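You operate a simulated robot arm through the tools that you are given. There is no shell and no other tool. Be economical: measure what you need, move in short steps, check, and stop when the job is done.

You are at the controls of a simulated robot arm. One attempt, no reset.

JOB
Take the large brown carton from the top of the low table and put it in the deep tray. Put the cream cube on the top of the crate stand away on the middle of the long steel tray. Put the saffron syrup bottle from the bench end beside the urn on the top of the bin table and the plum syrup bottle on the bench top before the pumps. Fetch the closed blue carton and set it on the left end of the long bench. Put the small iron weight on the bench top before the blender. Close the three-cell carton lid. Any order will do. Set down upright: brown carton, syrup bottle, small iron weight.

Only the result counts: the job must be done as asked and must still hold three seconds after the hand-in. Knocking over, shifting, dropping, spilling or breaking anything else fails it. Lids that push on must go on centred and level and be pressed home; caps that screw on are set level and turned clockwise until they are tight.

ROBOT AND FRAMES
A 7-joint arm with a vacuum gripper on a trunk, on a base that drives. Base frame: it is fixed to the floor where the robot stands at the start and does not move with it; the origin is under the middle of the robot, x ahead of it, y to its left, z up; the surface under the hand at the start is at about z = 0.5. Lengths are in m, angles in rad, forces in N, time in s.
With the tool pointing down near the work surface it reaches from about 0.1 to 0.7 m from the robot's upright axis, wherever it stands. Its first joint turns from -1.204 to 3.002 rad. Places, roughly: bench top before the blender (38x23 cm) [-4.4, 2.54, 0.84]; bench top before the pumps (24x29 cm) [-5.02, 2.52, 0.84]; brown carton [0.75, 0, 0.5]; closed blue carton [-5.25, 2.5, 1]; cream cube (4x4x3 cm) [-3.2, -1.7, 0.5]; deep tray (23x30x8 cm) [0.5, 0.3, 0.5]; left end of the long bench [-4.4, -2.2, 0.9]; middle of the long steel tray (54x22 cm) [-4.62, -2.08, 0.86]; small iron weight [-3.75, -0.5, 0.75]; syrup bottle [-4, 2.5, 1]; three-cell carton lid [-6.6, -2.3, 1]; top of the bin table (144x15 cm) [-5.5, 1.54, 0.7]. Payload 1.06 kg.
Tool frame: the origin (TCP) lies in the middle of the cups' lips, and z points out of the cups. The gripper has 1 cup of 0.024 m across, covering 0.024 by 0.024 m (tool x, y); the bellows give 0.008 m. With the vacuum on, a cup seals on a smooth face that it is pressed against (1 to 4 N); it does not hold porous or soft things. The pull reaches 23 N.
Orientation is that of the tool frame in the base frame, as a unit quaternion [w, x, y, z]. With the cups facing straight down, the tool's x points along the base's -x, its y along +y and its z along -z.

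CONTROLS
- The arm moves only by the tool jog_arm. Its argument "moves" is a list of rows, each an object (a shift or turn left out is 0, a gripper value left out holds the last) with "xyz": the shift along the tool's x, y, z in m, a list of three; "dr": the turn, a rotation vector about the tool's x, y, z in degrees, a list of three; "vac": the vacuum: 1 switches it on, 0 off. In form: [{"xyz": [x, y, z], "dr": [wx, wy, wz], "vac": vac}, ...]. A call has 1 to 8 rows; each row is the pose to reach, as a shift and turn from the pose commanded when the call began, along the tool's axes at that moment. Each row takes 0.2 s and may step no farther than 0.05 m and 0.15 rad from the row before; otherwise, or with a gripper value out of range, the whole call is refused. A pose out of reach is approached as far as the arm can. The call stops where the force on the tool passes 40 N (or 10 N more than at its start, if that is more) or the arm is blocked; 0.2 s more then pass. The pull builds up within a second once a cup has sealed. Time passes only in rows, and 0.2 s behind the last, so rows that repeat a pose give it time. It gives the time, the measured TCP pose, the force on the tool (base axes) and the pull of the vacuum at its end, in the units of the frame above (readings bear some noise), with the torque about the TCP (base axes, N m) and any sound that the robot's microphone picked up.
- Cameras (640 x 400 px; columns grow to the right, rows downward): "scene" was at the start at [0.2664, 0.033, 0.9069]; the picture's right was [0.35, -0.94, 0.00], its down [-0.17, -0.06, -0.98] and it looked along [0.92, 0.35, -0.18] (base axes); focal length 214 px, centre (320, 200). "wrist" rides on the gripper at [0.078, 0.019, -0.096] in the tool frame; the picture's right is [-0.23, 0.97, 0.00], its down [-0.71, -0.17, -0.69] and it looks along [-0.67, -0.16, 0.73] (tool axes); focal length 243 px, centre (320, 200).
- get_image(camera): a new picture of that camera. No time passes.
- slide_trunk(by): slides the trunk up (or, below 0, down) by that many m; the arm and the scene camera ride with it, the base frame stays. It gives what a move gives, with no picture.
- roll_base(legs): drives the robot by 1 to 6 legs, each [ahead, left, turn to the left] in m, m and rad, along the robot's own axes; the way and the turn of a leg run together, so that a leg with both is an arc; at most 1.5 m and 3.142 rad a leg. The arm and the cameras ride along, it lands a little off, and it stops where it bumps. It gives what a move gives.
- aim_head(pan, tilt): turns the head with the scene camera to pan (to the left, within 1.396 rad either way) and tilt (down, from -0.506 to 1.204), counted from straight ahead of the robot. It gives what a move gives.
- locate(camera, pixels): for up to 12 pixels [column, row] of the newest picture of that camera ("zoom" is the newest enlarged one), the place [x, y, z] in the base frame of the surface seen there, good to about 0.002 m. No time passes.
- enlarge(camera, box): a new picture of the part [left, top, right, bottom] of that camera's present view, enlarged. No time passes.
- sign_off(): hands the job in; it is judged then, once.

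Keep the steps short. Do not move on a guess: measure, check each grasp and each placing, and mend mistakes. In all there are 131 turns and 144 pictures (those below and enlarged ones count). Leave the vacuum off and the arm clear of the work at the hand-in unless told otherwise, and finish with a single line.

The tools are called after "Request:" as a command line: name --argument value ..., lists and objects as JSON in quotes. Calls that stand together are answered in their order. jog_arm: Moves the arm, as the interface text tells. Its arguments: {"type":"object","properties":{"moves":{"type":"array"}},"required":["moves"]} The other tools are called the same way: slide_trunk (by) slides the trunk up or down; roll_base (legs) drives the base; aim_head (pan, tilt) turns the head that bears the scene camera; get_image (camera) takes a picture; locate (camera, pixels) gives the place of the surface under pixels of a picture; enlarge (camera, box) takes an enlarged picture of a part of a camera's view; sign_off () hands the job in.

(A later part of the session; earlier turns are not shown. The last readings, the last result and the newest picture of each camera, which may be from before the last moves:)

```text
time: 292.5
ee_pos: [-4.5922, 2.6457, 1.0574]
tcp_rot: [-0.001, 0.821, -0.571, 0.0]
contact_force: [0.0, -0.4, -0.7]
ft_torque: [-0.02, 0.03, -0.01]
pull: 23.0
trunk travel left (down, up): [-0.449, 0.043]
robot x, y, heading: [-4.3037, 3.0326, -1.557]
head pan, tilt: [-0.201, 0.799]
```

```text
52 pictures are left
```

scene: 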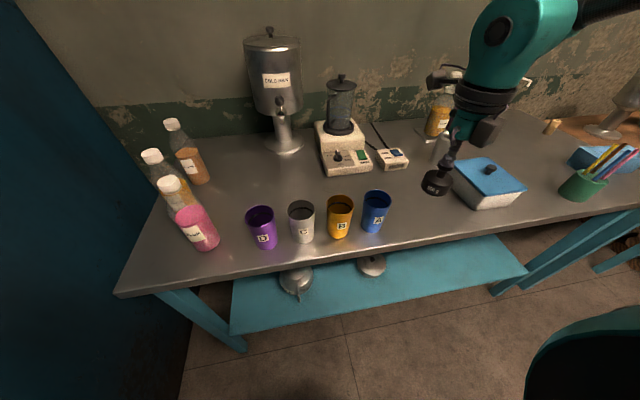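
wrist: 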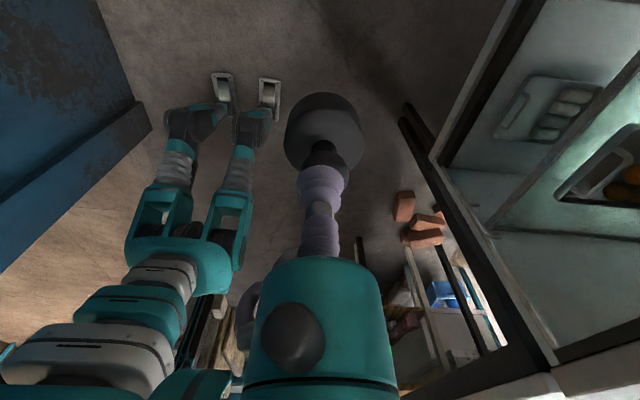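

Request:
locate --camera "scene" --pixels '[[330, 177], [371, 171], [408, 165], [385, 171], [365, 192], [390, 196], [377, 189], [338, 195], [375, 182], [390, 182], [355, 183], [372, 228]]'

Request:
enlarge --camera "scene" --box '[130, 105, 230, 260]'

Request:
locate --camera "zoom" --pixels '[[240, 110], [250, 60], [280, 190], [275, 180], [230, 125], [290, 195]]'

```text
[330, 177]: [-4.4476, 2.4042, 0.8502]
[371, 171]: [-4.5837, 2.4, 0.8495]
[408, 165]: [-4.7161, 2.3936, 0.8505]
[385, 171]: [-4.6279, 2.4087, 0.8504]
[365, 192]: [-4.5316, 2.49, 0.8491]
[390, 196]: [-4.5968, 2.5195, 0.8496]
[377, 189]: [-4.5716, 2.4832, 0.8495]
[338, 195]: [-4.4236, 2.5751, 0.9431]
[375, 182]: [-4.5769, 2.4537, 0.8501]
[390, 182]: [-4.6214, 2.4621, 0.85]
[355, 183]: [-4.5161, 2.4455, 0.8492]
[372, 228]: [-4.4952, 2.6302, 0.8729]
```

```text
2.58 times, centred on (180, 182) of scene
```

zoom: 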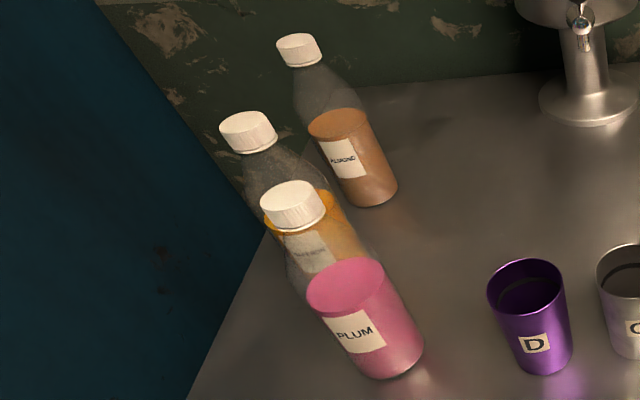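

```text
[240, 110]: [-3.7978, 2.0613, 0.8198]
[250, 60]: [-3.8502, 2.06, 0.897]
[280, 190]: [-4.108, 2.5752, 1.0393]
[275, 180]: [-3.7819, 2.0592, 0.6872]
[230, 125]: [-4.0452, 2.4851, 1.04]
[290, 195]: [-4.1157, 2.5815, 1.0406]
```

The strip runs from the blender front at y 2.405 to cup A's back at about 2.565. I'll go over (-4.50, 2.495) and down to 0.95, then check.

Request:
jog_arm --moves '[{"xyz": [0.043, -0.008, 0]}, {"xyz": [0.087, -0.016, 0]}, {"xyz": [0.13, -0.024, 0]}, {"xyz": [0.173, -0.0335, 0]}, {"xyz": [0.173, -0.0335, 0.045]}, {"xyz": [0.173, -0.0335, 0.09]}, {"xyz": [0.173, -0.0335, 0.125]}]'

Request:
enlarge --camera "scene" --box '[290, 60, 450, 250]'

```text
time: 294.1
ee_pos: [-4.5007, 2.4949, 0.9313]
tcp_rot: [0.0, 0.821, -0.571, 0.001]
contact_force: [-0.3, -0.9, 0.5]
ft_torque: [-0.01, 0.01, 0.02]
pull: 23.3
trunk travel left (down, up): [-0.449, 0.043]
robot x, y, heading: [-4.3051, 3.0279, -1.561]
head pan, tilt: [-0.201, 0.799]
```

```text
2.11 times, centred on (370, 155) of scene
```

zoom: 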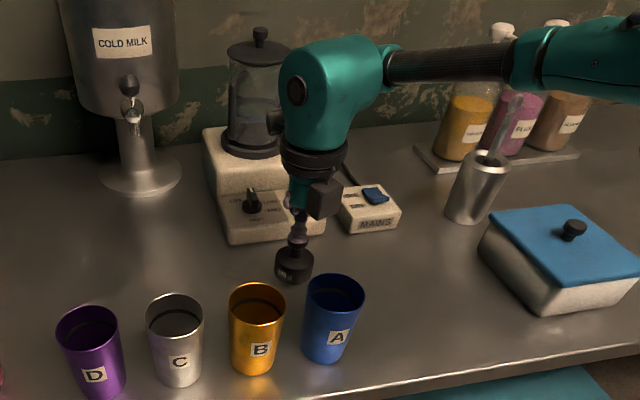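

Clear on all sides. Lower the last 22 mm, until it stands.

Request:
jog_arm --moves '[{"xyz": [0, 0, 0.014]}, {"xyz": [0, 0, 0.02]}, {"xyz": [0, 0, 0.024]}, {"xyz": [0, 0, 0.024]}]'

```text
time: 295.1
ee_pos: [-4.5, 2.496, 0.9121]
tcp_rot: [0.002, 0.821, -0.571, 0.002]
contact_force: [-0.4, 2.0, 16.4]
ft_torque: [-0.07, 0.08, -0.03]
pull: 22.5
trunk travel left (down, up): [-0.449, 0.043]
robot x, y, heading: [-4.2991, 3.0309, -1.562]
head pan, tilt: [-0.201, 0.799]
```

Request:
jog_arm --moves '[{"xyz": [0, 0, -0.002], "vac": 0}, {"xyz": [0, 0, -0.002], "vac": 0}, {"xyz": [0, 0, -0.002], "vac": 0}, {"xyz": [0, 0, -0.01], "vac": 0}, {"xyz": [0, 0, -0.05], "vac": 0}, {"xyz": [0, 0, -0.1], "vac": 0}, {"xyz": [0, 0, -0.15], "vac": 0}, {"xyz": [-0.03, 0.0, -0.19], "vac": 0}]'

Request:
enlarge --camera "scene" --box '[140, 110, 450, 304]'

Request:
locate --camera "zoom" --pixels '[[58, 135], [66, 133], [50, 137], [22, 96], [30, 94], [15, 98], [66, 30], [125, 285], [80, 240], [330, 170], [335, 185]]'

```text
time: 296.9
ee_pos: [-4.5116, 2.5243, 1.1012]
tcp_rot: [-0.001, 0.82, -0.572, 0.001]
contact_force: [-0.1, 0.7, 0.7]
ft_torque: [0.01, 0.01, -0.03]
pull: 0.0
trunk travel left (down, up): [-0.449, 0.043]
robot x, y, heading: [-4.3047, 3.0353, -1.557]
head pan, tilt: [-0.201, 0.799]
```

```text
2.06 times, centred on (295, 207) of scene
```

zoom: 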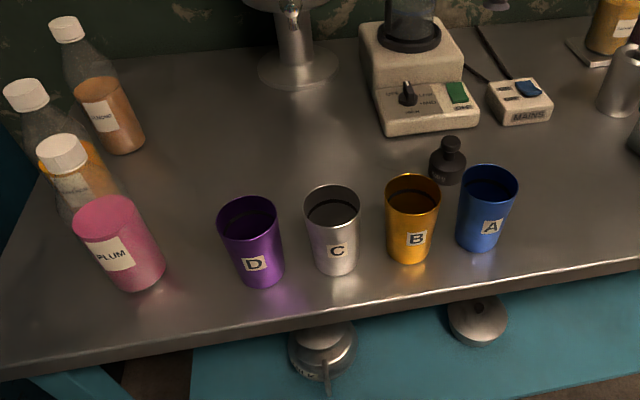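

```text
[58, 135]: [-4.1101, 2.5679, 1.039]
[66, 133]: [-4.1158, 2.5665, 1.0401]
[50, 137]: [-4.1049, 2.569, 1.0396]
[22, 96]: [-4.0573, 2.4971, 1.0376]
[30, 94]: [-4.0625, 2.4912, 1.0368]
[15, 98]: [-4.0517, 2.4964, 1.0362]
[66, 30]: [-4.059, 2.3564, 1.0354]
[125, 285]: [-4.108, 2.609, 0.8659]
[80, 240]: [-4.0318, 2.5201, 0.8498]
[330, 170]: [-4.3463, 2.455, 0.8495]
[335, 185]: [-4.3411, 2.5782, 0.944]
```

The weight stands upright before the blender. Next the plum bottle: I'll roll left 0.24 m and measure its cap.

Request:
roll_base --legs '[[0.0, 0.24, 0]]'

Request:
aim_head --pan -0.1 --tilt 0.8

Request:
enlarge --camera "scene" --box '[220, 100, 380, 240]'

```text
time: 299.6
ee_pos: [-4.2698, 2.5249, 1.0991]
tcp_rot: [-0.001, 0.821, -0.571, 0.001]
contact_force: [0.9, 0.2, -1.4]
ft_torque: [0.0, 0.0, -0.06]
pull: 0.0
trunk travel left (down, up): [-0.449, 0.043]
robot x, y, heading: [-4.0623, 3.0299, -1.562]
head pan, tilt: [-0.201, 0.799]
```

```text
time: 300.3
ee_pos: [-4.2711, 2.5252, 1.0995]
tcp_rot: [-0.001, 0.821, -0.571, 0.001]
contact_force: [0.2, 0.3, -0.6]
ft_torque: [0.0, -0.01, -0.01]
pull: 0.0
trunk travel left (down, up): [-0.449, 0.043]
robot x, y, heading: [-4.0597, 3.0299, -1.556]
head pan, tilt: [-0.099, 0.799]
```

```text
2.86 times, centred on (300, 170) of scene
```

zoom: 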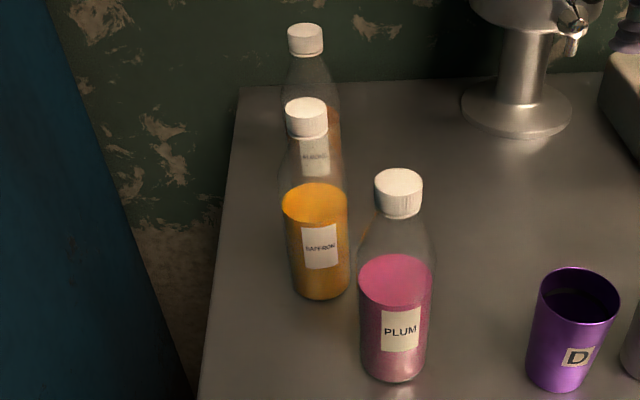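

Cap tops: plum's centre is about (399, 180), saffron's about (307, 107). Locating their rims.

Request:
locate --camera "zoom" --pixels '[[399, 171], [399, 180], [399, 189], [378, 180], [420, 180], [307, 100], [307, 107], [307, 115], [289, 107], [325, 107], [392, 375]]'

```text
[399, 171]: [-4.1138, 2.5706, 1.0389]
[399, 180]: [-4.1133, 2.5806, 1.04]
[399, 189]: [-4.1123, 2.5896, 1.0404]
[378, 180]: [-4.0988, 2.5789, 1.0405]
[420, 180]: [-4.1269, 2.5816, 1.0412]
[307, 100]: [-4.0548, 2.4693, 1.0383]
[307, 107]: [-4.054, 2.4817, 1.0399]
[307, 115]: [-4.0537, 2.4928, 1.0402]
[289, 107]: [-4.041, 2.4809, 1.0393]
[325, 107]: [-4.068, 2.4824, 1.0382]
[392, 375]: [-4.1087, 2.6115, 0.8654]
```

I'll move over the plum cap (-4.113, 2.580) and down to 15 mm above it.

Request:
jog_arm --moves '[{"xyz": [0.001, -0.042, 0]}, {"xyz": [0.0015, -0.084, 0]}, {"xyz": [0.002, -0.126, 0]}, {"xyz": [0.003, -0.1663, 0]}, {"xyz": [0.003, -0.1663, 0.03]}, {"xyz": [0.003, -0.1663, 0.045]}]'

Request:
enlarge --camera "scene" --box '[260, 120, 380, 200]'

```text
time: 301.7
ee_pos: [-4.1557, 2.588, 1.0769]
tcp_rot: [0.0, 0.821, -0.571, 0.0]
contact_force: [-0.2, 0.7, -0.3]
ft_torque: [0.0, 0.02, -0.02]
pull: 0.0
out of reach, approached as far as the arm can: row 3, 4, 5, 6
trunk travel left (down, up): [-0.449, 0.043]
robot x, y, heading: [-4.0607, 3.0356, -1.554]
head pan, tilt: [-0.099, 0.799]
```

```text
5.00 times, centred on (320, 160) of scene
```

zoom: 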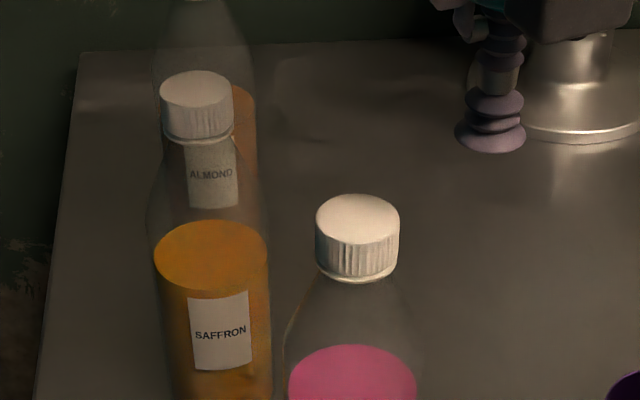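

It stopped 4 cm short, probably a wrist-turn limit. I'll turn the tool back counter-clockwise 60° here, above cap height.

Request:
jog_arm --moves '[{"xyz": [0, 0, -0.005], "dr": [0, 0, -8.5]}, {"xyz": [0, 0, -0.01], "dr": [0, 0, -17]}, {"xyz": [0, 0, -0.015], "dr": [0, 0, -25.5]}, {"xyz": [0, 0, -0.02], "dr": [0, 0, -34]}, {"xyz": [0, 0, -0.02], "dr": [0, 0, -42.5]}, {"xyz": [0, 0, -0.02], "dr": [0, 0, -51]}, {"xyz": [0, 0, -0.02], "dr": [0, 0, -59.5]}]'

```text
time: 303.3
ee_pos: [-4.1568, 2.5884, 1.0969]
tcp_rot: [0.0, 0.996, -0.088, 0.001]
contact_force: [0.6, -0.3, 0.4]
ft_torque: [0.0, 0.02, 0.02]
pull: 0.0
out of reach, approached as far as the arm can: row 4, 5, 6
trunk travel left (down, up): [-0.449, 0.043]
robot x, y, heading: [-4.0652, 3.0367, -1.559]
head pan, tilt: [-0.099, 0.799]
```

Now across to the cap and down to 13 mm above it.

Request:
jog_arm --moves '[{"xyz": [0.0225, 0.0003, 0]}, {"xyz": [0.0448, 0.0006, 0]}, {"xyz": [0.0448, 0.0006, 0.03]}, {"xyz": [0.0448, 0.0006, 0.044]}, {"xyz": [0.0448, 0.0006, 0.044]}]'

Request:
enlarge --camera "scene" --box '[260, 120, 380, 200]'

```text
time: 304.5
ee_pos: [-4.1523, 2.5936, 1.0616]
tcp_rot: [0.0, 0.996, -0.089, 0.0]
contact_force: [-0.1, 0.4, 0.1]
ft_torque: [-0.01, 0.02, 0.0]
pull: 0.0
out of reach, approached as far as the arm can: row 1, 2, 3, 4, 5
trunk travel left (down, up): [-0.449, 0.043]
robot x, y, heading: [-4.0629, 3.0341, -1.562]
head pan, tilt: [-0.099, 0.799]
```

```text
5.00 times, centred on (320, 160) of scene
```

zoom: 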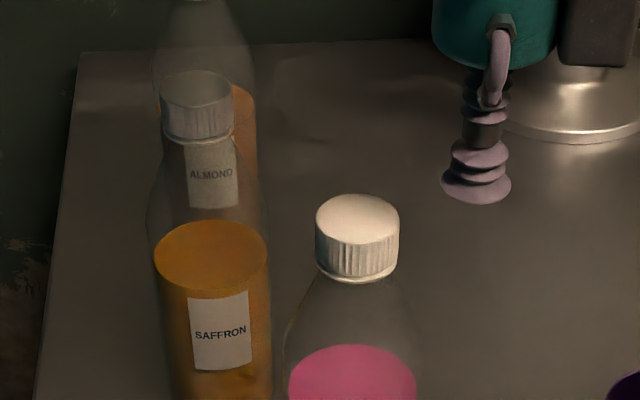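

It's a position limit, not a turn limit. I'll roll the base left 0.08 m instead, so the cap comes more to the arm's right.

Request:
roll_base --legs '[[-0.02, 0.1, 0]]'

```text
time: 306.1
ee_pos: [-4.0538, 2.6155, 1.0626]
tcp_rot: [-0.001, 0.996, -0.089, 0.0]
contact_force: [-0.5, 0.2, 0.2]
ft_torque: [0.0, 0.01, 0.01]
pull: 0.0
trunk travel left (down, up): [-0.449, 0.043]
robot x, y, heading: [-3.9626, 3.0535, -1.554]
head pan, tilt: [-0.099, 0.799]
```

Request:
jog_arm --moves '[{"xyz": [-0.026, 0.0226, 0]}, {"xyz": [-0.0521, 0.0453, 0]}, {"xyz": [-0.0521, 0.0453, 0]}]'

Request:
enlarge --camera "scene" --box '[280, 110, 380, 190]'

```text
time: 306.9
ee_pos: [-4.1126, 2.5793, 1.0625]
tcp_rot: [0.0, 0.996, -0.089, 0.0]
contact_force: [0.5, 0.0, 0.5]
ft_torque: [-0.01, 0.0, 0.01]
pull: 0.1
trunk travel left (down, up): [-0.449, 0.043]
robot x, y, heading: [-3.966, 3.0571, -1.557]
head pan, tilt: [-0.099, 0.799]
```

```text
5.00 times, centred on (330, 150) of scene
```

zoom: 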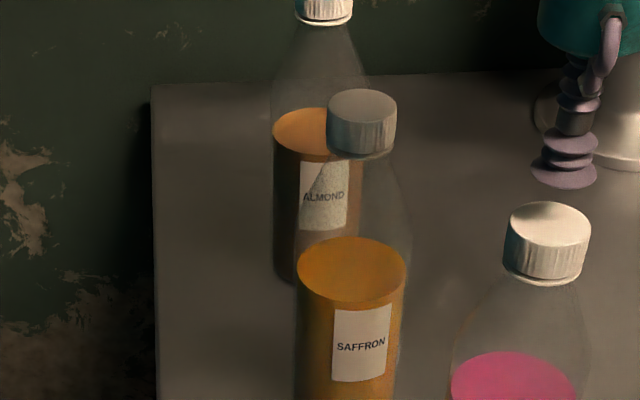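

Aligned. Down with the vacuum on.

Request:
jog_arm --moves '[{"xyz": [0, 0, 0.016], "vac": 1}, {"xyz": [0, 0, 0.023], "vac": 1}, {"xyz": [0, 0, 0.0255], "vac": 1}, {"xyz": [0, 0, 0.0255], "vac": 1}, {"xyz": [0, 0, 0.0255], "vac": 1}, {"xyz": [0, 0, 0.0255], "vac": 1}, {"xyz": [0, 0, 0.0255], "vac": 1}]'

```text
time: 308.4
ee_pos: [-4.1135, 2.5804, 1.0365]
tcp_rot: [0.0, 0.996, -0.09, 0.0]
contact_force: [-1.7, -2.3, 16.5]
ft_torque: [-0.07, 0.03, 0.02]
pull: 23.1
trunk travel left (down, up): [-0.449, 0.043]
robot x, y, heading: [-3.9649, 3.0547, -1.562]
head pan, tilt: [-0.099, 0.799]
```

Sealed. I'll lift it 0.1 m, back off so the bottle travels in front of the bench, roll right to the pumps, and look.

Request:
jog_arm --moves '[{"xyz": [0, 0, -0.02]}, {"xyz": [0, 0, -0.05]}, {"xyz": [0, 0, -0.08]}, {"xyz": [0, 0, -0.1]}]'

Request:
roll_base --legs '[[-0.32, 0, 0], [0, -0.96, 0]]'

Request:
aim_head --pan -0.25 --tilt 0.6

Request:
get_image --camera "scene"

Request:
locate --camera "scene" --pixels '[[260, 190], [300, 190], [340, 190], [380, 190], [420, 190], [300, 170], [340, 170], [380, 170], [420, 170], [300, 205], [340, 205], [460, 190]]'

```text
time: 309.4
ee_pos: [-4.113, 2.5794, 1.1356]
tcp_rot: [-0.001, 0.996, -0.088, 0.0]
contact_force: [0.5, -0.6, -3.9]
ft_torque: [-0.01, 0.02, -0.01]
pull: 23.2
trunk travel left (down, up): [-0.449, 0.043]
robot x, y, heading: [-3.9643, 3.0559, -1.554]
head pan, tilt: [-0.099, 0.799]
```

```text
time: 311.9
ee_pos: [-4.124, 2.9023, 1.135]
tcp_rot: [-0.001, 0.996, -0.089, 0.0]
contact_force: [0.3, -0.3, -4.2]
ft_torque: [0.0, 0.02, -0.03]
pull: 22.3
trunk travel left (down, up): [-0.449, 0.043]
robot x, y, heading: [-3.9759, 3.376, -1.562]
head pan, tilt: [-0.099, 0.799]
stopped in leg 2: the robot was blocked; the commanded pose is now the measured one
```

```text
time: 312.6
ee_pos: [-4.123, 2.9028, 1.1354]
tcp_rot: [-0.001, 0.996, -0.089, -0.001]
contact_force: [-0.7, -0.1, -3.8]
ft_torque: [-0.01, 0.01, 0.01]
pull: 23.1
trunk travel left (down, up): [-0.449, 0.043]
robot x, y, heading: [-3.9725, 3.3749, -1.557]
head pan, tilt: [-0.25, 0.6]
```

```text
44 pictures are left
```

scene: 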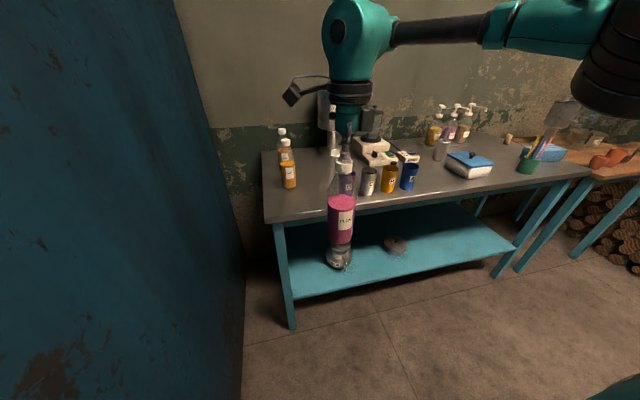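

```text
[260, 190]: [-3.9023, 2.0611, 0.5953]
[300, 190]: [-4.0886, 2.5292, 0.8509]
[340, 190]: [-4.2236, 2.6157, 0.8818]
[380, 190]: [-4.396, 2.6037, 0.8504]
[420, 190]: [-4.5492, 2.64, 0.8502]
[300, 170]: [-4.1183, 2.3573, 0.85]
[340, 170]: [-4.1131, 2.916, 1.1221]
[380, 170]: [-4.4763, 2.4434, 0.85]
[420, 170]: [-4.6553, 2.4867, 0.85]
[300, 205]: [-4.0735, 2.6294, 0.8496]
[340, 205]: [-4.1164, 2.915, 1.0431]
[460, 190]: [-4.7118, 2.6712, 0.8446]
```

The sideways leg stopped at once. The way to the right looks clear in the picture, so I may just have been touching the door side. Trying again, first straight right a little.

Request:
roll_base --legs '[[0, -0.2, 0], [0, -0.75, 0]]'

Request:
aim_head --pan -0.1 --tilt 0.65

Request:
get_image --camera "scene"

```text
time: 321.5
ee_pos: [-5.0725, 2.8965, 1.1346]
tcp_rot: [0.0, 0.996, -0.093, 0.001]
contact_force: [-0.5, -0.5, -4.7]
ft_torque: [-0.01, -0.02, 0.02]
pull: 23.1
trunk travel left (down, up): [-0.449, 0.043]
robot x, y, heading: [-4.9191, 3.3689, -1.571]
head pan, tilt: [-0.25, 0.6]
```

```text
time: 322.2
ee_pos: [-5.0743, 2.8968, 1.135]
tcp_rot: [0.0, 0.996, -0.093, 0.0]
contact_force: [0.6, -0.2, -4.0]
ft_torque: [0.01, -0.01, 0.02]
pull: 22.9
trunk travel left (down, up): [-0.449, 0.043]
robot x, y, heading: [-4.9189, 3.367, -1.565]
head pan, tilt: [-0.099, 0.649]
```

```text
43 pictures are left
```

scene: 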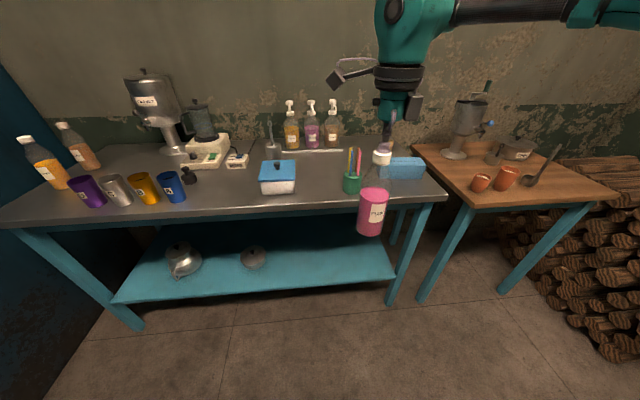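

I see the closed blue carton at (405, 167), the pencil holder at (353, 172), and free bench between pot and holder. Locating these.

Request:
locate --camera "scene" --pixels '[[296, 190], [296, 170], [312, 165], [312, 180], [312, 190], [325, 175], [342, 190], [330, 190], [405, 160], [422, 160], [424, 178], [380, 170]]'

Request:
enlarge --camera "scene" --box '[250, 100, 450, 225]'

```text
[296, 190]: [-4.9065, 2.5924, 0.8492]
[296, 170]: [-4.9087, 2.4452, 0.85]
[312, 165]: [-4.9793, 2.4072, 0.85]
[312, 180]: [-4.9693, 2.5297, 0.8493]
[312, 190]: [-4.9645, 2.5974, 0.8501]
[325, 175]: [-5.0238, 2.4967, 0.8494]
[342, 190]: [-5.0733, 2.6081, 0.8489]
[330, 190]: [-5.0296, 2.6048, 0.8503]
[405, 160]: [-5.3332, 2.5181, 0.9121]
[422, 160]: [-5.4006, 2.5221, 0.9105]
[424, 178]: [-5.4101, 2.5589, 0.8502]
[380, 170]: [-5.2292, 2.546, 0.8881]
```

```text
3.20 times, centred on (350, 162) of scene
```

zoom: 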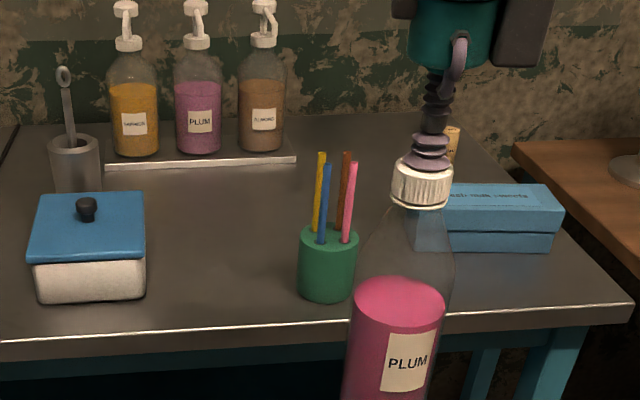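

The free patch is around (-4.975, 2.47), between pot and holder. I'll roll left then ahead, and jog the rest.

Request:
roll_base --legs '[[0, 0.1, 0], [0.35, 0, 0]]'

Request:
jog_arm --moves '[{"xyz": [0.0071, 0.0378, 0]}, {"xyz": [0.0142, 0.0757, 0]}, {"xyz": [0.0142, 0.0757, 0.03]}, {"xyz": [0.0142, 0.0757, 0.06]}]'

Request:
enlarge --camera "scene" --box '[220, 100, 460, 280]'

```text
time: 325.6
ee_pos: [-4.975, 2.5478, 1.135]
tcp_rot: [0.0, 0.996, -0.094, 0.001]
contact_force: [-0.2, -0.3, -4.8]
ft_torque: [-0.01, 0.01, 0.01]
pull: 22.8
trunk travel left (down, up): [-0.449, 0.043]
robot x, y, heading: [-4.8187, 3.0167, -1.569]
head pan, tilt: [-0.099, 0.649]
```

```text
time: 326.6
ee_pos: [-4.9936, 2.4949, 1.0789]
tcp_rot: [-0.002, 0.995, -0.096, 0.002]
contact_force: [-1.1, 0.1, -4.4]
ft_torque: [-0.02, -0.01, 0.01]
pull: 22.8
out of reach, approached as far as the arm can: row 1, 2, 3, 4
trunk travel left (down, up): [-0.449, 0.043]
robot x, y, heading: [-4.8166, 3.0192, -1.569]
head pan, tilt: [-0.099, 0.649]
```

```text
2.22 times, centred on (340, 190) of scene
```

zoom: 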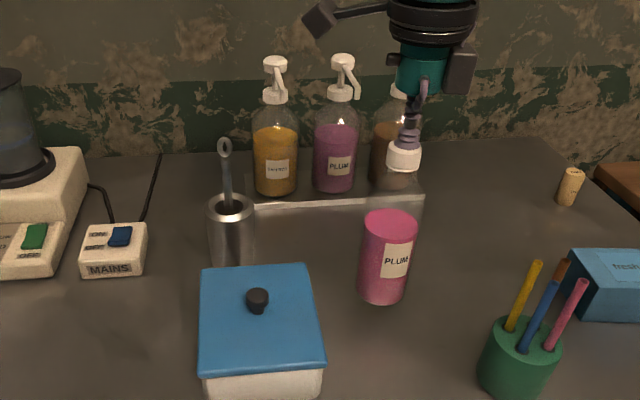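

(-4.994, 2.495) is a good free place too. Lowering straight down until it stands, and letting go.

Request:
jog_arm --moves '[{"xyz": [0, 0, 0.03]}, {"xyz": [0, 0, 0.039]}, {"xyz": [0, 0, 0.043]}, {"xyz": [0, 0, 0.043]}]'

Request:
enlarge --camera "scene" --box '[220, 100, 460, 280]'

```text
time: 327.6
ee_pos: [-4.9919, 2.4989, 1.0382]
tcp_rot: [0.001, 0.995, -0.095, 0.001]
contact_force: [-1.4, 2.7, 17.8]
ft_torque: [-0.11, 0.07, -0.03]
pull: 22.7
trunk travel left (down, up): [-0.449, 0.043]
robot x, y, heading: [-4.8184, 3.0206, -1.573]
head pan, tilt: [-0.099, 0.649]
```

```text
2.22 times, centred on (340, 190) of scene
```

zoom: 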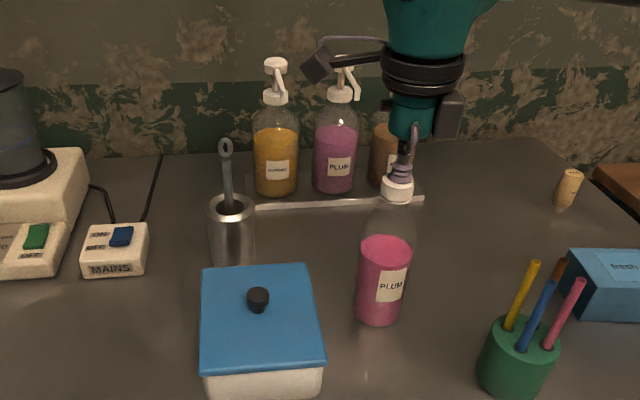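

It stands. I'll release, rise, roll right 0.3 m to the blue carton, and look.

Request:
jog_arm --moves '[{"xyz": [0, 0, -0.002], "vac": 0}, {"xyz": [0, 0, -0.002], "vac": 0}, {"xyz": [0, 0, -0.002], "vac": 0}, {"xyz": [0, 0, -0.008], "vac": 0}, {"xyz": [0, 0, -0.03], "vac": 0}, {"xyz": [0, 0, -0.06], "vac": 0}, {"xyz": [0, 0, -0.08], "vac": 0}]'

Request:
roll_base --legs '[[-0.03, 0, 0], [0, -0.3, 0]]'

Request:
aim_head --pan -0.1 --tilt 0.8

Request:
get_image --camera "scene"

```text
time: 329.2
ee_pos: [-5.0032, 2.4968, 1.1075]
tcp_rot: [-0.001, 0.996, -0.095, 0.001]
contact_force: [0.0, 0.4, -0.2]
ft_torque: [-0.01, 0.03, 0.0]
pull: 0.1
out of reach, approached as far as the arm can: row 6, 7
trunk travel left (down, up): [-0.449, 0.043]
robot x, y, heading: [-4.8172, 3.0226, -1.572]
head pan, tilt: [-0.099, 0.649]
```

```text
time: 332.9
ee_pos: [-5.3011, 2.5264, 1.1069]
tcp_rot: [0.0, 0.995, -0.095, 0.001]
contact_force: [0.2, 0.0, 0.7]
ft_torque: [-0.04, 0.01, -0.02]
pull: 0.1
trunk travel left (down, up): [-0.449, 0.043]
robot x, y, heading: [-5.1214, 3.0509, -1.571]
head pan, tilt: [-0.099, 0.649]
```

```text
time: 333.6
ee_pos: [-5.3014, 2.527, 1.1078]
tcp_rot: [0.0, 0.996, -0.094, 0.0]
contact_force: [0.4, 0.3, -0.4]
ft_torque: [0.01, 0.0, 0.0]
pull: 0.0
trunk travel left (down, up): [-0.449, 0.043]
robot x, y, heading: [-5.1196, 3.0509, -1.567]
head pan, tilt: [-0.099, 0.799]
```

```text
39 pictures are left
```

scene: 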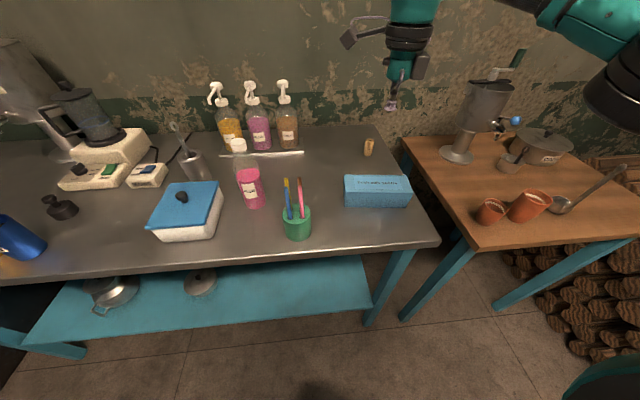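

The plum bottle stands. Measuring the blue carton's top.

Request:
locate --camera "scene" --pixels '[[346, 178], [404, 177], [409, 190], [347, 191], [376, 184], [376, 188], [347, 206], [408, 207]]'

Request:
enlarge --camera "scene" --box '[330, 165, 420, 215]'

```text
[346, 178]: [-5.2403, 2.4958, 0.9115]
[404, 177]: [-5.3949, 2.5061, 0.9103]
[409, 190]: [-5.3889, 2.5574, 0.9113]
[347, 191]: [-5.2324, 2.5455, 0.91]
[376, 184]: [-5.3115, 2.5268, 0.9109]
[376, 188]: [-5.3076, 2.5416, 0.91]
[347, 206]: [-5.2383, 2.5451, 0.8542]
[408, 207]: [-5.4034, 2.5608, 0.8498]
```

```text
7.11 times, centred on (375, 190) of scene
```

zoom: 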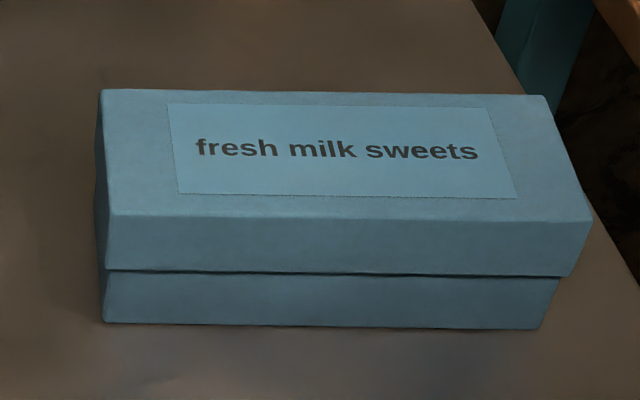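

Top centre (-5.316, 2.525), z 0.911. Down with the vacuum on, hold, then a small trial lift to see that the lid and body come together.

Request:
jog_arm --moves '[{"xyz": [-0.0143, 0.0048, 0.045], "vac": 1}, {"xyz": [-0.0143, 0.0048, 0.09], "vac": 1}, {"xyz": [-0.0143, 0.0048, 0.135], "vac": 1}, {"xyz": [-0.0143, 0.0048, 0.18], "vac": 1}, {"xyz": [-0.0143, 0.0048, 0.195], "vac": 1}, {"xyz": [-0.0143, 0.0048, 0.2], "vac": 1}, {"xyz": [-0.0143, 0.0048, 0.2], "vac": 1}, {"xyz": [-0.0143, 0.0048, 0.2], "vac": 1}]'

Request:
jog_arm --moves '[{"xyz": [0, 0, 0]}, {"xyz": [0, 0, 0]}, {"xyz": [0, 0, -0.003]}, {"xyz": [0, 0, -0.01]}, {"xyz": [0, 0, -0.02]}]'

Request:
enlarge --camera "scene" --box '[320, 120, 430, 220]'

```text
time: 335.4
ee_pos: [-5.3163, 2.5257, 0.9104]
tcp_rot: [0.001, 0.995, -0.096, 0.001]
contact_force: [-1.3, -0.8, 13.9]
ft_torque: [0.03, 0.0, -0.03]
pull: 23.1
trunk travel left (down, up): [-0.449, 0.043]
robot x, y, heading: [-5.1164, 3.0511, -1.573]
head pan, tilt: [-0.099, 0.799]
```

```text
time: 336.6
ee_pos: [-5.3167, 2.5259, 0.9272]
tcp_rot: [-0.001, 0.995, -0.096, -0.001]
contact_force: [-0.4, -0.3, -1.2]
ft_torque: [0.04, 0.01, 0.0]
pull: 23.0
trunk travel left (down, up): [-0.449, 0.043]
robot x, y, heading: [-5.1161, 3.047, -1.568]
head pan, tilt: [-0.099, 0.799]
```

```text
4.00 times, centred on (375, 170) of scene
```

zoom: 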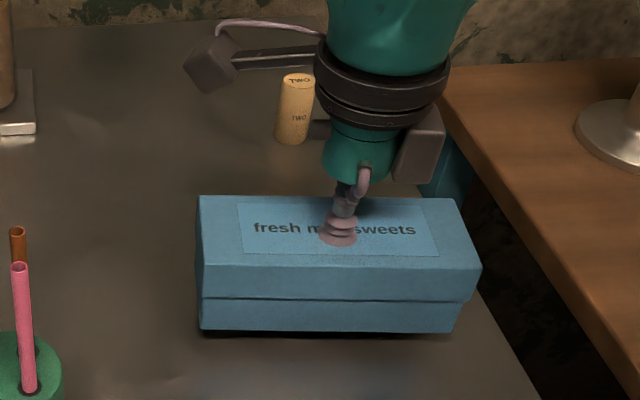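

The carton lifts whole. I'll raise it, draw it in, and start the trip: out through the doorway at y of about 4.05, then along the facade.

Request:
jog_arm --moves '[{"xyz": [0, 0, -0.045]}, {"xyz": [0, 0, -0.09]}, {"xyz": [0, 0, -0.135]}, {"xyz": [-0.006, -0.03, -0.17]}, {"xyz": [-0.013, -0.07, -0.18]}, {"xyz": [-0.022, -0.118, -0.18]}]'

Request:
roll_base --legs '[[-1.0, 0, 0], [0, 0, 1.57], [1.1, 0, 0], [1.07, 0, 0], [0, 0, -1.57], [1.5, 0, 0]]'

```text
time: 338.0
ee_pos: [-5.3174, 2.6465, 1.1082]
tcp_rot: [-0.001, 0.995, -0.095, 0.0]
contact_force: [-0.2, 0.4, -0.3]
ft_torque: [0.01, 0.02, 0.01]
pull: 22.6
trunk travel left (down, up): [-0.449, 0.043]
robot x, y, heading: [-5.1181, 3.0537, -1.57]
head pan, tilt: [-0.099, 0.799]
```

```text
time: 368.1
ee_pos: [-3.1869, 2.176, 1.1093]
tcp_rot: [-0.001, 0.994, -0.108, 0.001]
contact_force: [-0.5, -0.5, -1.3]
ft_torque: [-0.02, 0.05, 0.0]
pull: 22.3
trunk travel left (down, up): [-0.449, 0.043]
robot x, y, heading: [-2.9749, 2.5766, -1.599]
head pan, tilt: [-0.099, 0.799]
```

On track and still holding. Next: in through the first opening and turn towards the long bench.

Request:
roll_base --legs '[[1.5, 0, 0.03], [0, 0, -1.57], [1.0, 0, 0], [0.85, 0, 0], [0, 0, 1.57], [1.2, 0, 0]]'

Request:
aim_head --pan 0.2 --tilt 0.4

Request:
get_image --camera "scene"

```text
time: 397.7
ee_pos: [-5.0339, -0.5294, 1.1091]
tcp_rot: [0.0, 0.995, -0.095, 0.001]
contact_force: [0.3, -0.1, -1.3]
ft_torque: [-0.02, 0.01, 0.01]
pull: 23.1
trunk travel left (down, up): [-0.449, 0.043]
robot x, y, heading: [-4.8312, -0.1238, -1.57]
head pan, tilt: [-0.099, 0.799]
```

```text
time: 398.5
ee_pos: [-5.0342, -0.5294, 1.109]
tcp_rot: [0.0, 0.996, -0.094, 0.0]
contact_force: [-0.2, -0.3, -1.0]
ft_torque: [0.01, 0.02, 0.0]
pull: 22.8
trunk travel left (down, up): [-0.449, 0.043]
robot x, y, heading: [-4.8352, -0.1224, -1.569]
head pan, tilt: [0.201, 0.4]
```

```text
36 pictures are left
```

scene: 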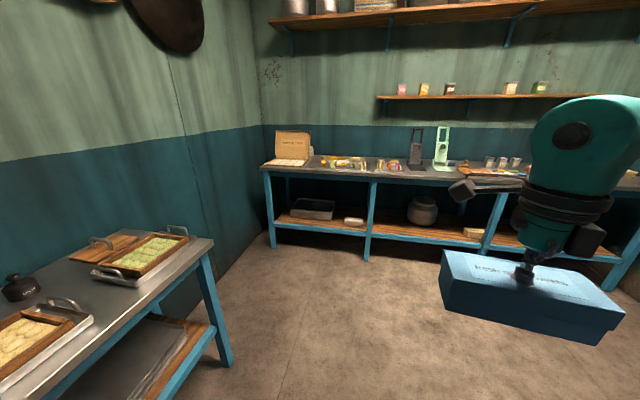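

I'll roll up to the bench's left part and look down at the bench top.

Request:
roll_base --legs '[[1.23, 0, 0], [0, 0.5, 0]]'

Request:
aim_head --pan 0.0 --tilt 0.75

Request:
get_image --camera "scene"

Request:
locate --camera "scene" --pixels '[[100, 150], [150, 150], [200, 150], [250, 150], [300, 150], [100, 200], [150, 200], [200, 200], [250, 200], [300, 200], [250, 170], [220, 120]]'

```text
time: 409.2
ee_pos: [-4.5358, -1.744, 1.1082]
tcp_rot: [0.0, 0.996, -0.093, 0.001]
contact_force: [-0.1, 0.1, 0.3]
ft_torque: [0.0, 0.01, -0.02]
pull: 23.0
trunk travel left (down, up): [-0.449, 0.043]
robot x, y, heading: [-4.3371, -1.3406, -1.571]
head pan, tilt: [0.201, 0.4]
```

```text
time: 410.0
ee_pos: [-4.5368, -1.7449, 1.1094]
tcp_rot: [0.0, 0.996, -0.092, 0.0]
contact_force: [0.6, 0.0, -0.7]
ft_torque: [0.01, 0.0, -0.01]
pull: 22.7
trunk travel left (down, up): [-0.449, 0.043]
robot x, y, heading: [-4.3399, -1.3417, -1.566]
head pan, tilt: [0.0, 0.75]
```

```text
35 pictures are left
```

scene: 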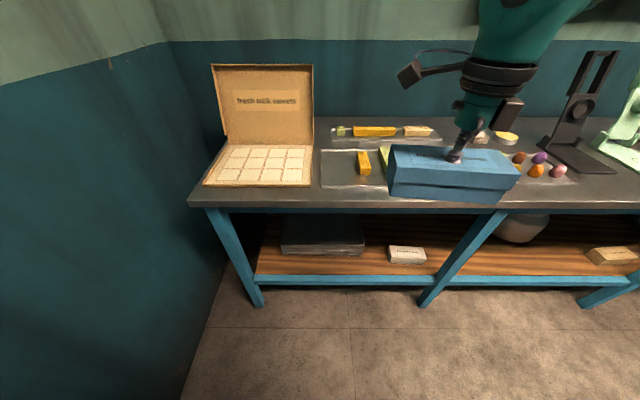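

```text
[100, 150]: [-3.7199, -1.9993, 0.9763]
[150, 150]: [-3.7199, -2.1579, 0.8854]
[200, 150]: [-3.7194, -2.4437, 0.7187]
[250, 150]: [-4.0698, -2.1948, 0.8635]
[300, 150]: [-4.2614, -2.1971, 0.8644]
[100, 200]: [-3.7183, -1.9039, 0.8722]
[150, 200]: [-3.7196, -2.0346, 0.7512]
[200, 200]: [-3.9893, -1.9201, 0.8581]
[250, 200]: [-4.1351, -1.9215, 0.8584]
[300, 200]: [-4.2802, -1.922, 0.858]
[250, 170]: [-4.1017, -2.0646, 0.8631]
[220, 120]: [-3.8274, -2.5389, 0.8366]
```

The bench's left third holds the open carton, the long tray and a narrow tray. The free bench is the strip behind the narrow tray, by the wall. Measuring it.

Request:
enlarge --camera "scene" --box '[300, 95, 460, 200]'

Request:
locate --camera "scene" --pixels '[[340, 120], [370, 119], [400, 119], [430, 119], [370, 124], [400, 124], [340, 125], [333, 138], [318, 130], [318, 145], [326, 185], [435, 128]]'

```text
3.81 times, centred on (380, 148) of scene
```

zoom: 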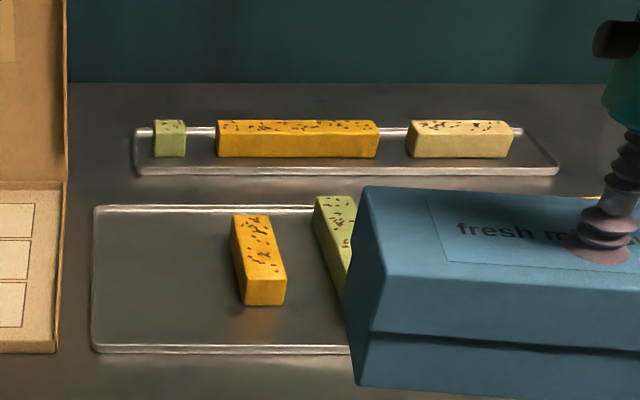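

```text
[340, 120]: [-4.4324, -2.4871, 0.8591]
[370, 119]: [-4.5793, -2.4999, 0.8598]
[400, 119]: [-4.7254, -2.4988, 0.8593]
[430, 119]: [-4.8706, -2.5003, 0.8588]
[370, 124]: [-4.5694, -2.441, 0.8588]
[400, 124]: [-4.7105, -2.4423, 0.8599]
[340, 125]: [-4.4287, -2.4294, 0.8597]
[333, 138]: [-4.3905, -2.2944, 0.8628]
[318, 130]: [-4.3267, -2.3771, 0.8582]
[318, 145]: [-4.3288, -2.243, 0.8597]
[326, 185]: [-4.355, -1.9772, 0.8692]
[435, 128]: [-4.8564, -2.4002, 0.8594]
```

The strip behind the narrow tray is bare bench, y -2.39 to -2.54, z 0.859. I'll aim for (-4.55, -2.437). To reach it I shift right, turn left 0.97 rad to bring the shoulder forward, and close in.

Request:
roll_base --legs '[[0, -0.2, 0], [0, 0, 0.97], [0.19, -0.28, 0]]'

Request:
aim_head --pan -0.9 --tilt 0.6

Request:
get_image --camera "scene"

```text
time: 417.5
ee_pos: [-4.3127, -2.0712, 1.1087]
tcp_rot: [-0.002, 0.923, 0.384, 0.0]
contact_force: [-0.4, 0.6, 0.1]
ft_torque: [-0.01, 0.04, 0.0]
pull: 22.8
trunk travel left (down, up): [-0.449, 0.043]
robot x, y, heading: [-4.537, -1.6772, -0.595]
head pan, tilt: [0.0, 0.75]
```

```text
time: 418.7
ee_pos: [-4.3128, -2.0707, 1.1086]
tcp_rot: [0.0, 0.923, 0.384, 0.0]
contact_force: [-0.3, 0.6, -1.1]
ft_torque: [-0.01, 0.01, -0.03]
pull: 22.9
trunk travel left (down, up): [-0.449, 0.043]
robot x, y, heading: [-4.5374, -1.6755, -0.594]
head pan, tilt: [-0.901, 0.6]
```

```text
33 pictures are left
```

scene: 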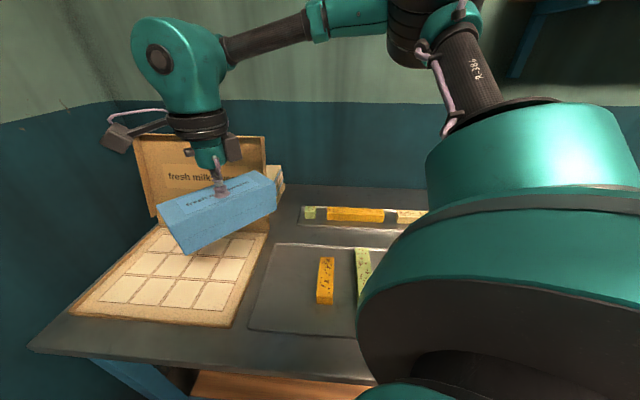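

As planned. First jog: turn the carton parallel to the bench and move clear of the open lid, down to z 1.0.

Request:
jog_arm --moves '[{"xyz": [-0.025, -0.016, 0.0], "dr": [0, 0, 7.43]}, {"xyz": [-0.05, -0.032, 0.01], "dr": [0, 0, 14.9]}, {"xyz": [-0.075, -0.048, 0.02], "dr": [0, 0, 22.3]}, {"xyz": [-0.1, -0.064, 0.04], "dr": [0, 0, 29.7]}, {"xyz": [-0.125, -0.081, 0.06], "dr": [0, 0, 37.1]}, {"xyz": [-0.15, -0.097, 0.08], "dr": [0, 0, 44.6]}, {"xyz": [-0.175, -0.113, 0.1], "dr": [0, 0, 52]}, {"xyz": [-0.2, -0.129, 0.115], "dr": [0, 0, 52]}]'

Request:
get_image --camera "scene"

```text
time: 420.5
ee_pos: [-4.5438, -2.1196, 0.9924]
tcp_rot: [-0.001, 0.998, -0.06, 0.0]
contact_force: [0.0, -0.3, -0.6]
ft_torque: [0.01, -0.02, 0.01]
pull: 23.9
trunk travel left (down, up): [-0.449, 0.043]
robot x, y, heading: [-4.5361, -1.6793, -0.587]
head pan, tilt: [-0.901, 0.6]
```

```text
32 pictures are left
```

scene: 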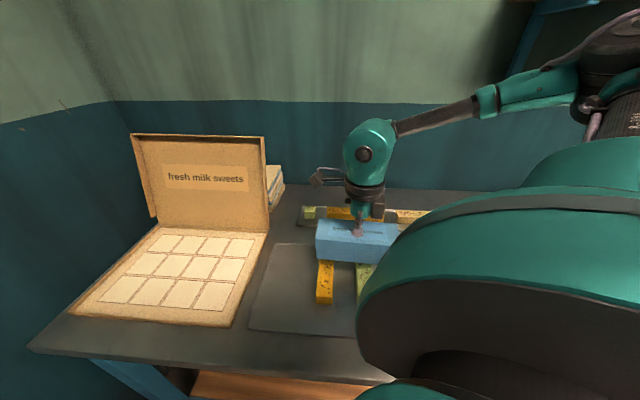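

Now straight back over the narrow tray to y = -2.44.

Request:
jog_arm --moves '[{"xyz": [0.0048, 0.0397, 0]}, {"xyz": [0.0096, 0.0794, 0]}, {"xyz": [0.0144, 0.119, 0]}, {"xyz": [0.0192, 0.159, 0]}, {"xyz": [0.024, 0.1985, 0]}, {"xyz": [0.0287, 0.238, 0]}, {"xyz": [0.0335, 0.278, 0]}, {"xyz": [0.0383, 0.3177, 0]}]'

Request:
get_image --camera "scene"

Request:
get_image --camera "wrist"

```text
time: 422.3
ee_pos: [-4.5479, -2.4322, 0.9877]
tcp_rot: [-0.01, 0.998, -0.068, -0.002]
contact_force: [-0.2, -0.9, -1.1]
ft_torque: [0.01, 0.04, 0.01]
pull: 22.7
out of reach, approached as far as the arm can: row 8
trunk travel left (down, up): [-0.449, 0.043]
robot x, y, heading: [-4.5381, -1.6789, -0.589]
head pan, tilt: [-0.901, 0.6]
```

```text
31 pictures are left
```

scene: 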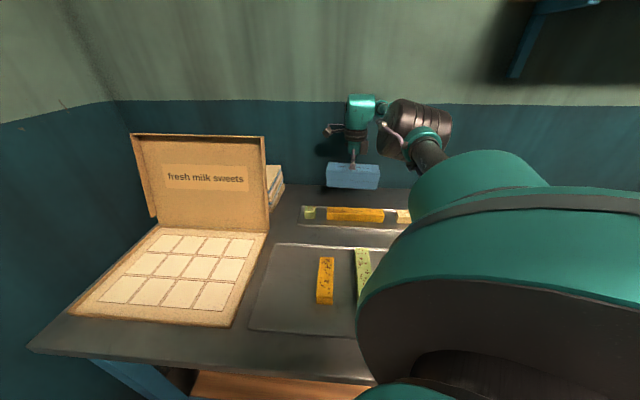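

```text
30 pictures are left
```

wrist: 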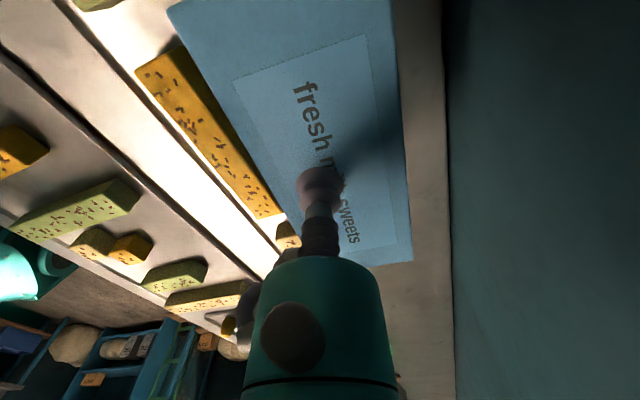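

It's over the strip at y -2.432. I'll lower it while shifting 15 mm further back and levelling, until it rests.

Request:
jog_arm --moves '[{"xyz": [0.001, 0.008, 0.025], "dr": [-0.6, 0, 0]}, {"xyz": [0.0018, 0.015, 0.045], "dr": [-1.1, 0.1, 0]}, {"xyz": [0.0018, 0.015, 0.06], "dr": [-1.1, 0.1, 0]}, {"xyz": [0.0018, 0.015, 0.067], "dr": [-1.1, 0.1, 0]}, {"xyz": [0.0018, 0.015, 0.07], "dr": [-1.1, 0.1, 0]}, {"xyz": [0.0018, 0.015, 0.07], "dr": [-1.1, 0.1, 0]}]'

Request:
enlarge --camera "scene" --box '[270, 120, 430, 240]'

```text
time: 423.7
ee_pos: [-4.5497, -2.4427, 0.9385]
tcp_rot: [0.008, 0.998, -0.064, 0.0]
contact_force: [0.1, 0.2, -0.1]
ft_torque: [-0.01, -0.04, -0.03]
pull: 23.6
out of reach, approached as far as the arm can: row 1, 2, 3, 4, 5, 6
trunk travel left (down, up): [-0.449, 0.043]
robot x, y, heading: [-4.5335, -1.679, -0.591]
head pan, tilt: [-0.901, 0.6]
```

```text
3.33 times, centred on (350, 180) of scene
```

zoom: 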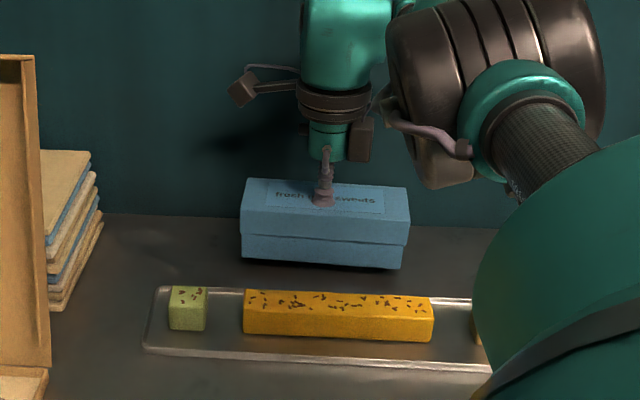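

It's 18 mm above the bench, at the arm's limit. I'll lower the trunk 20 mm instead, then release and raise the trunk.

Request:
slide_trunk --by -0.02

Request:
jog_arm --moves '[{"xyz": [0, 0, 0], "vac": 0}, {"xyz": [0, 0, 0], "vac": 0}, {"xyz": [0, 0, 0], "vac": 0}, {"xyz": [0, 0, 0], "vac": 0}]'

Request:
slide_trunk --by 0.06

Request:
enlarge --camera "scene" --box '[270, 120, 430, 240]'

```text
time: 424.4
ee_pos: [-4.5489, -2.442, 0.9173]
tcp_rot: [0.008, 0.998, -0.059, 0.0]
contact_force: [-1.1, -2.3, 6.4]
ft_torque: [0.07, -0.01, 0.0]
pull: 22.7
trunk travel left (down, up): [-0.429, 0.063]
robot x, y, heading: [-4.5374, -1.6796, -0.595]
head pan, tilt: [-0.901, 0.6]
```

```text
time: 425.4
ee_pos: [-4.5495, -2.4425, 0.918]
tcp_rot: [0.009, 0.998, -0.059, 0.0]
contact_force: [-0.5, 0.1, 1.8]
ft_torque: [-0.03, -0.01, -0.02]
pull: 0.2
trunk travel left (down, up): [-0.429, 0.063]
robot x, y, heading: [-4.5394, -1.6794, -0.592]
head pan, tilt: [-0.901, 0.6]
```

```text
time: 426.4
ee_pos: [-4.5489, -2.4432, 1.0367]
tcp_rot: [0.048, 0.995, -0.06, 0.063]
contact_force: [0.3, -0.2, -0.2]
ft_torque: [-0.01, -0.04, -0.02]
pull: 0.0
trunk travel left (down, up): [-0.489, 0.003]
robot x, y, heading: [-4.5405, -1.6817, -0.592]
head pan, tilt: [-0.901, 0.6]
```

```text
3.33 times, centred on (350, 180) of scene
```

zoom: 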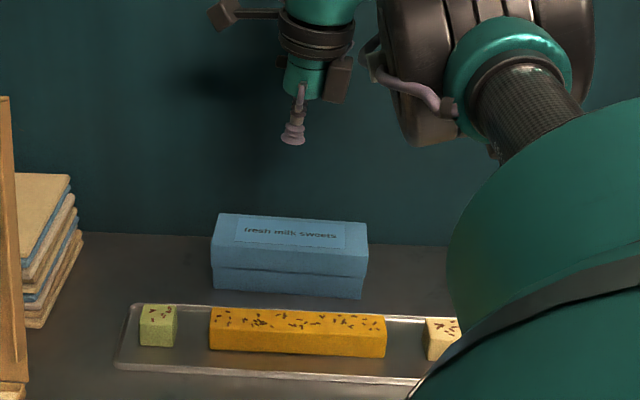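

The blue carton rests closed on the bench's left end. I'll level and draw back the arm, then drive back out of the room.

Request:
jog_arm --moves '[{"xyz": [-0.002, -0.02, -0.03]}, {"xyz": [-0.007, -0.065, -0.045], "dr": [1.0, -1.5, 0]}, {"xyz": [-0.012, -0.11, -0.05], "dr": [2.5, -3.75, 0]}, {"xyz": [-0.018, -0.157, -0.055], "dr": [4.0, -6.0, 0]}, {"xyz": [-0.023, -0.205, -0.06], "dr": [5.04, -7.51, 0]}, {"xyz": [-0.028, -0.25, -0.062], "dr": [5.04, -7.51, 0]}, {"xyz": [-0.032, -0.297, -0.064], "dr": [5.04, -7.51, 0]}, {"xyz": [-0.036, -0.343, -0.066], "dr": [5.04, -7.51, 0]}]'

Request:
roll_base --legs '[[-0.637, 0.391, 0], [0, 0, 0.592], [0, 1.05, 0], [0, 1.0, 0], [1.0, 0, 0], [0.79, 0, 0]]'

```text
time: 428.2
ee_pos: [-4.5486, -2.0922, 1.0681]
tcp_rot: [0.0, 0.998, -0.06, 0.001]
contact_force: [1.4, 0.2, -1.0]
ft_torque: [-0.04, 0.01, 0.03]
pull: 0.0
trunk travel left (down, up): [-0.489, 0.003]
robot x, y, heading: [-4.5367, -1.6784, -0.591]
head pan, tilt: [-0.901, 0.6]
```

```text
time: 460.2
ee_pos: [-2.8173, 0.6669, 1.0673]
tcp_rot: [-0.001, 0.973, 0.23, 0.001]
contact_force: [-0.7, 0.9, -0.2]
ft_torque: [0.05, -0.04, -0.04]
pull: 0.1
trunk travel left (down, up): [-0.489, 0.003]
robot x, y, heading: [-3.0384, 1.0191, -0.002]
head pan, tilt: [-0.901, 0.6]
```

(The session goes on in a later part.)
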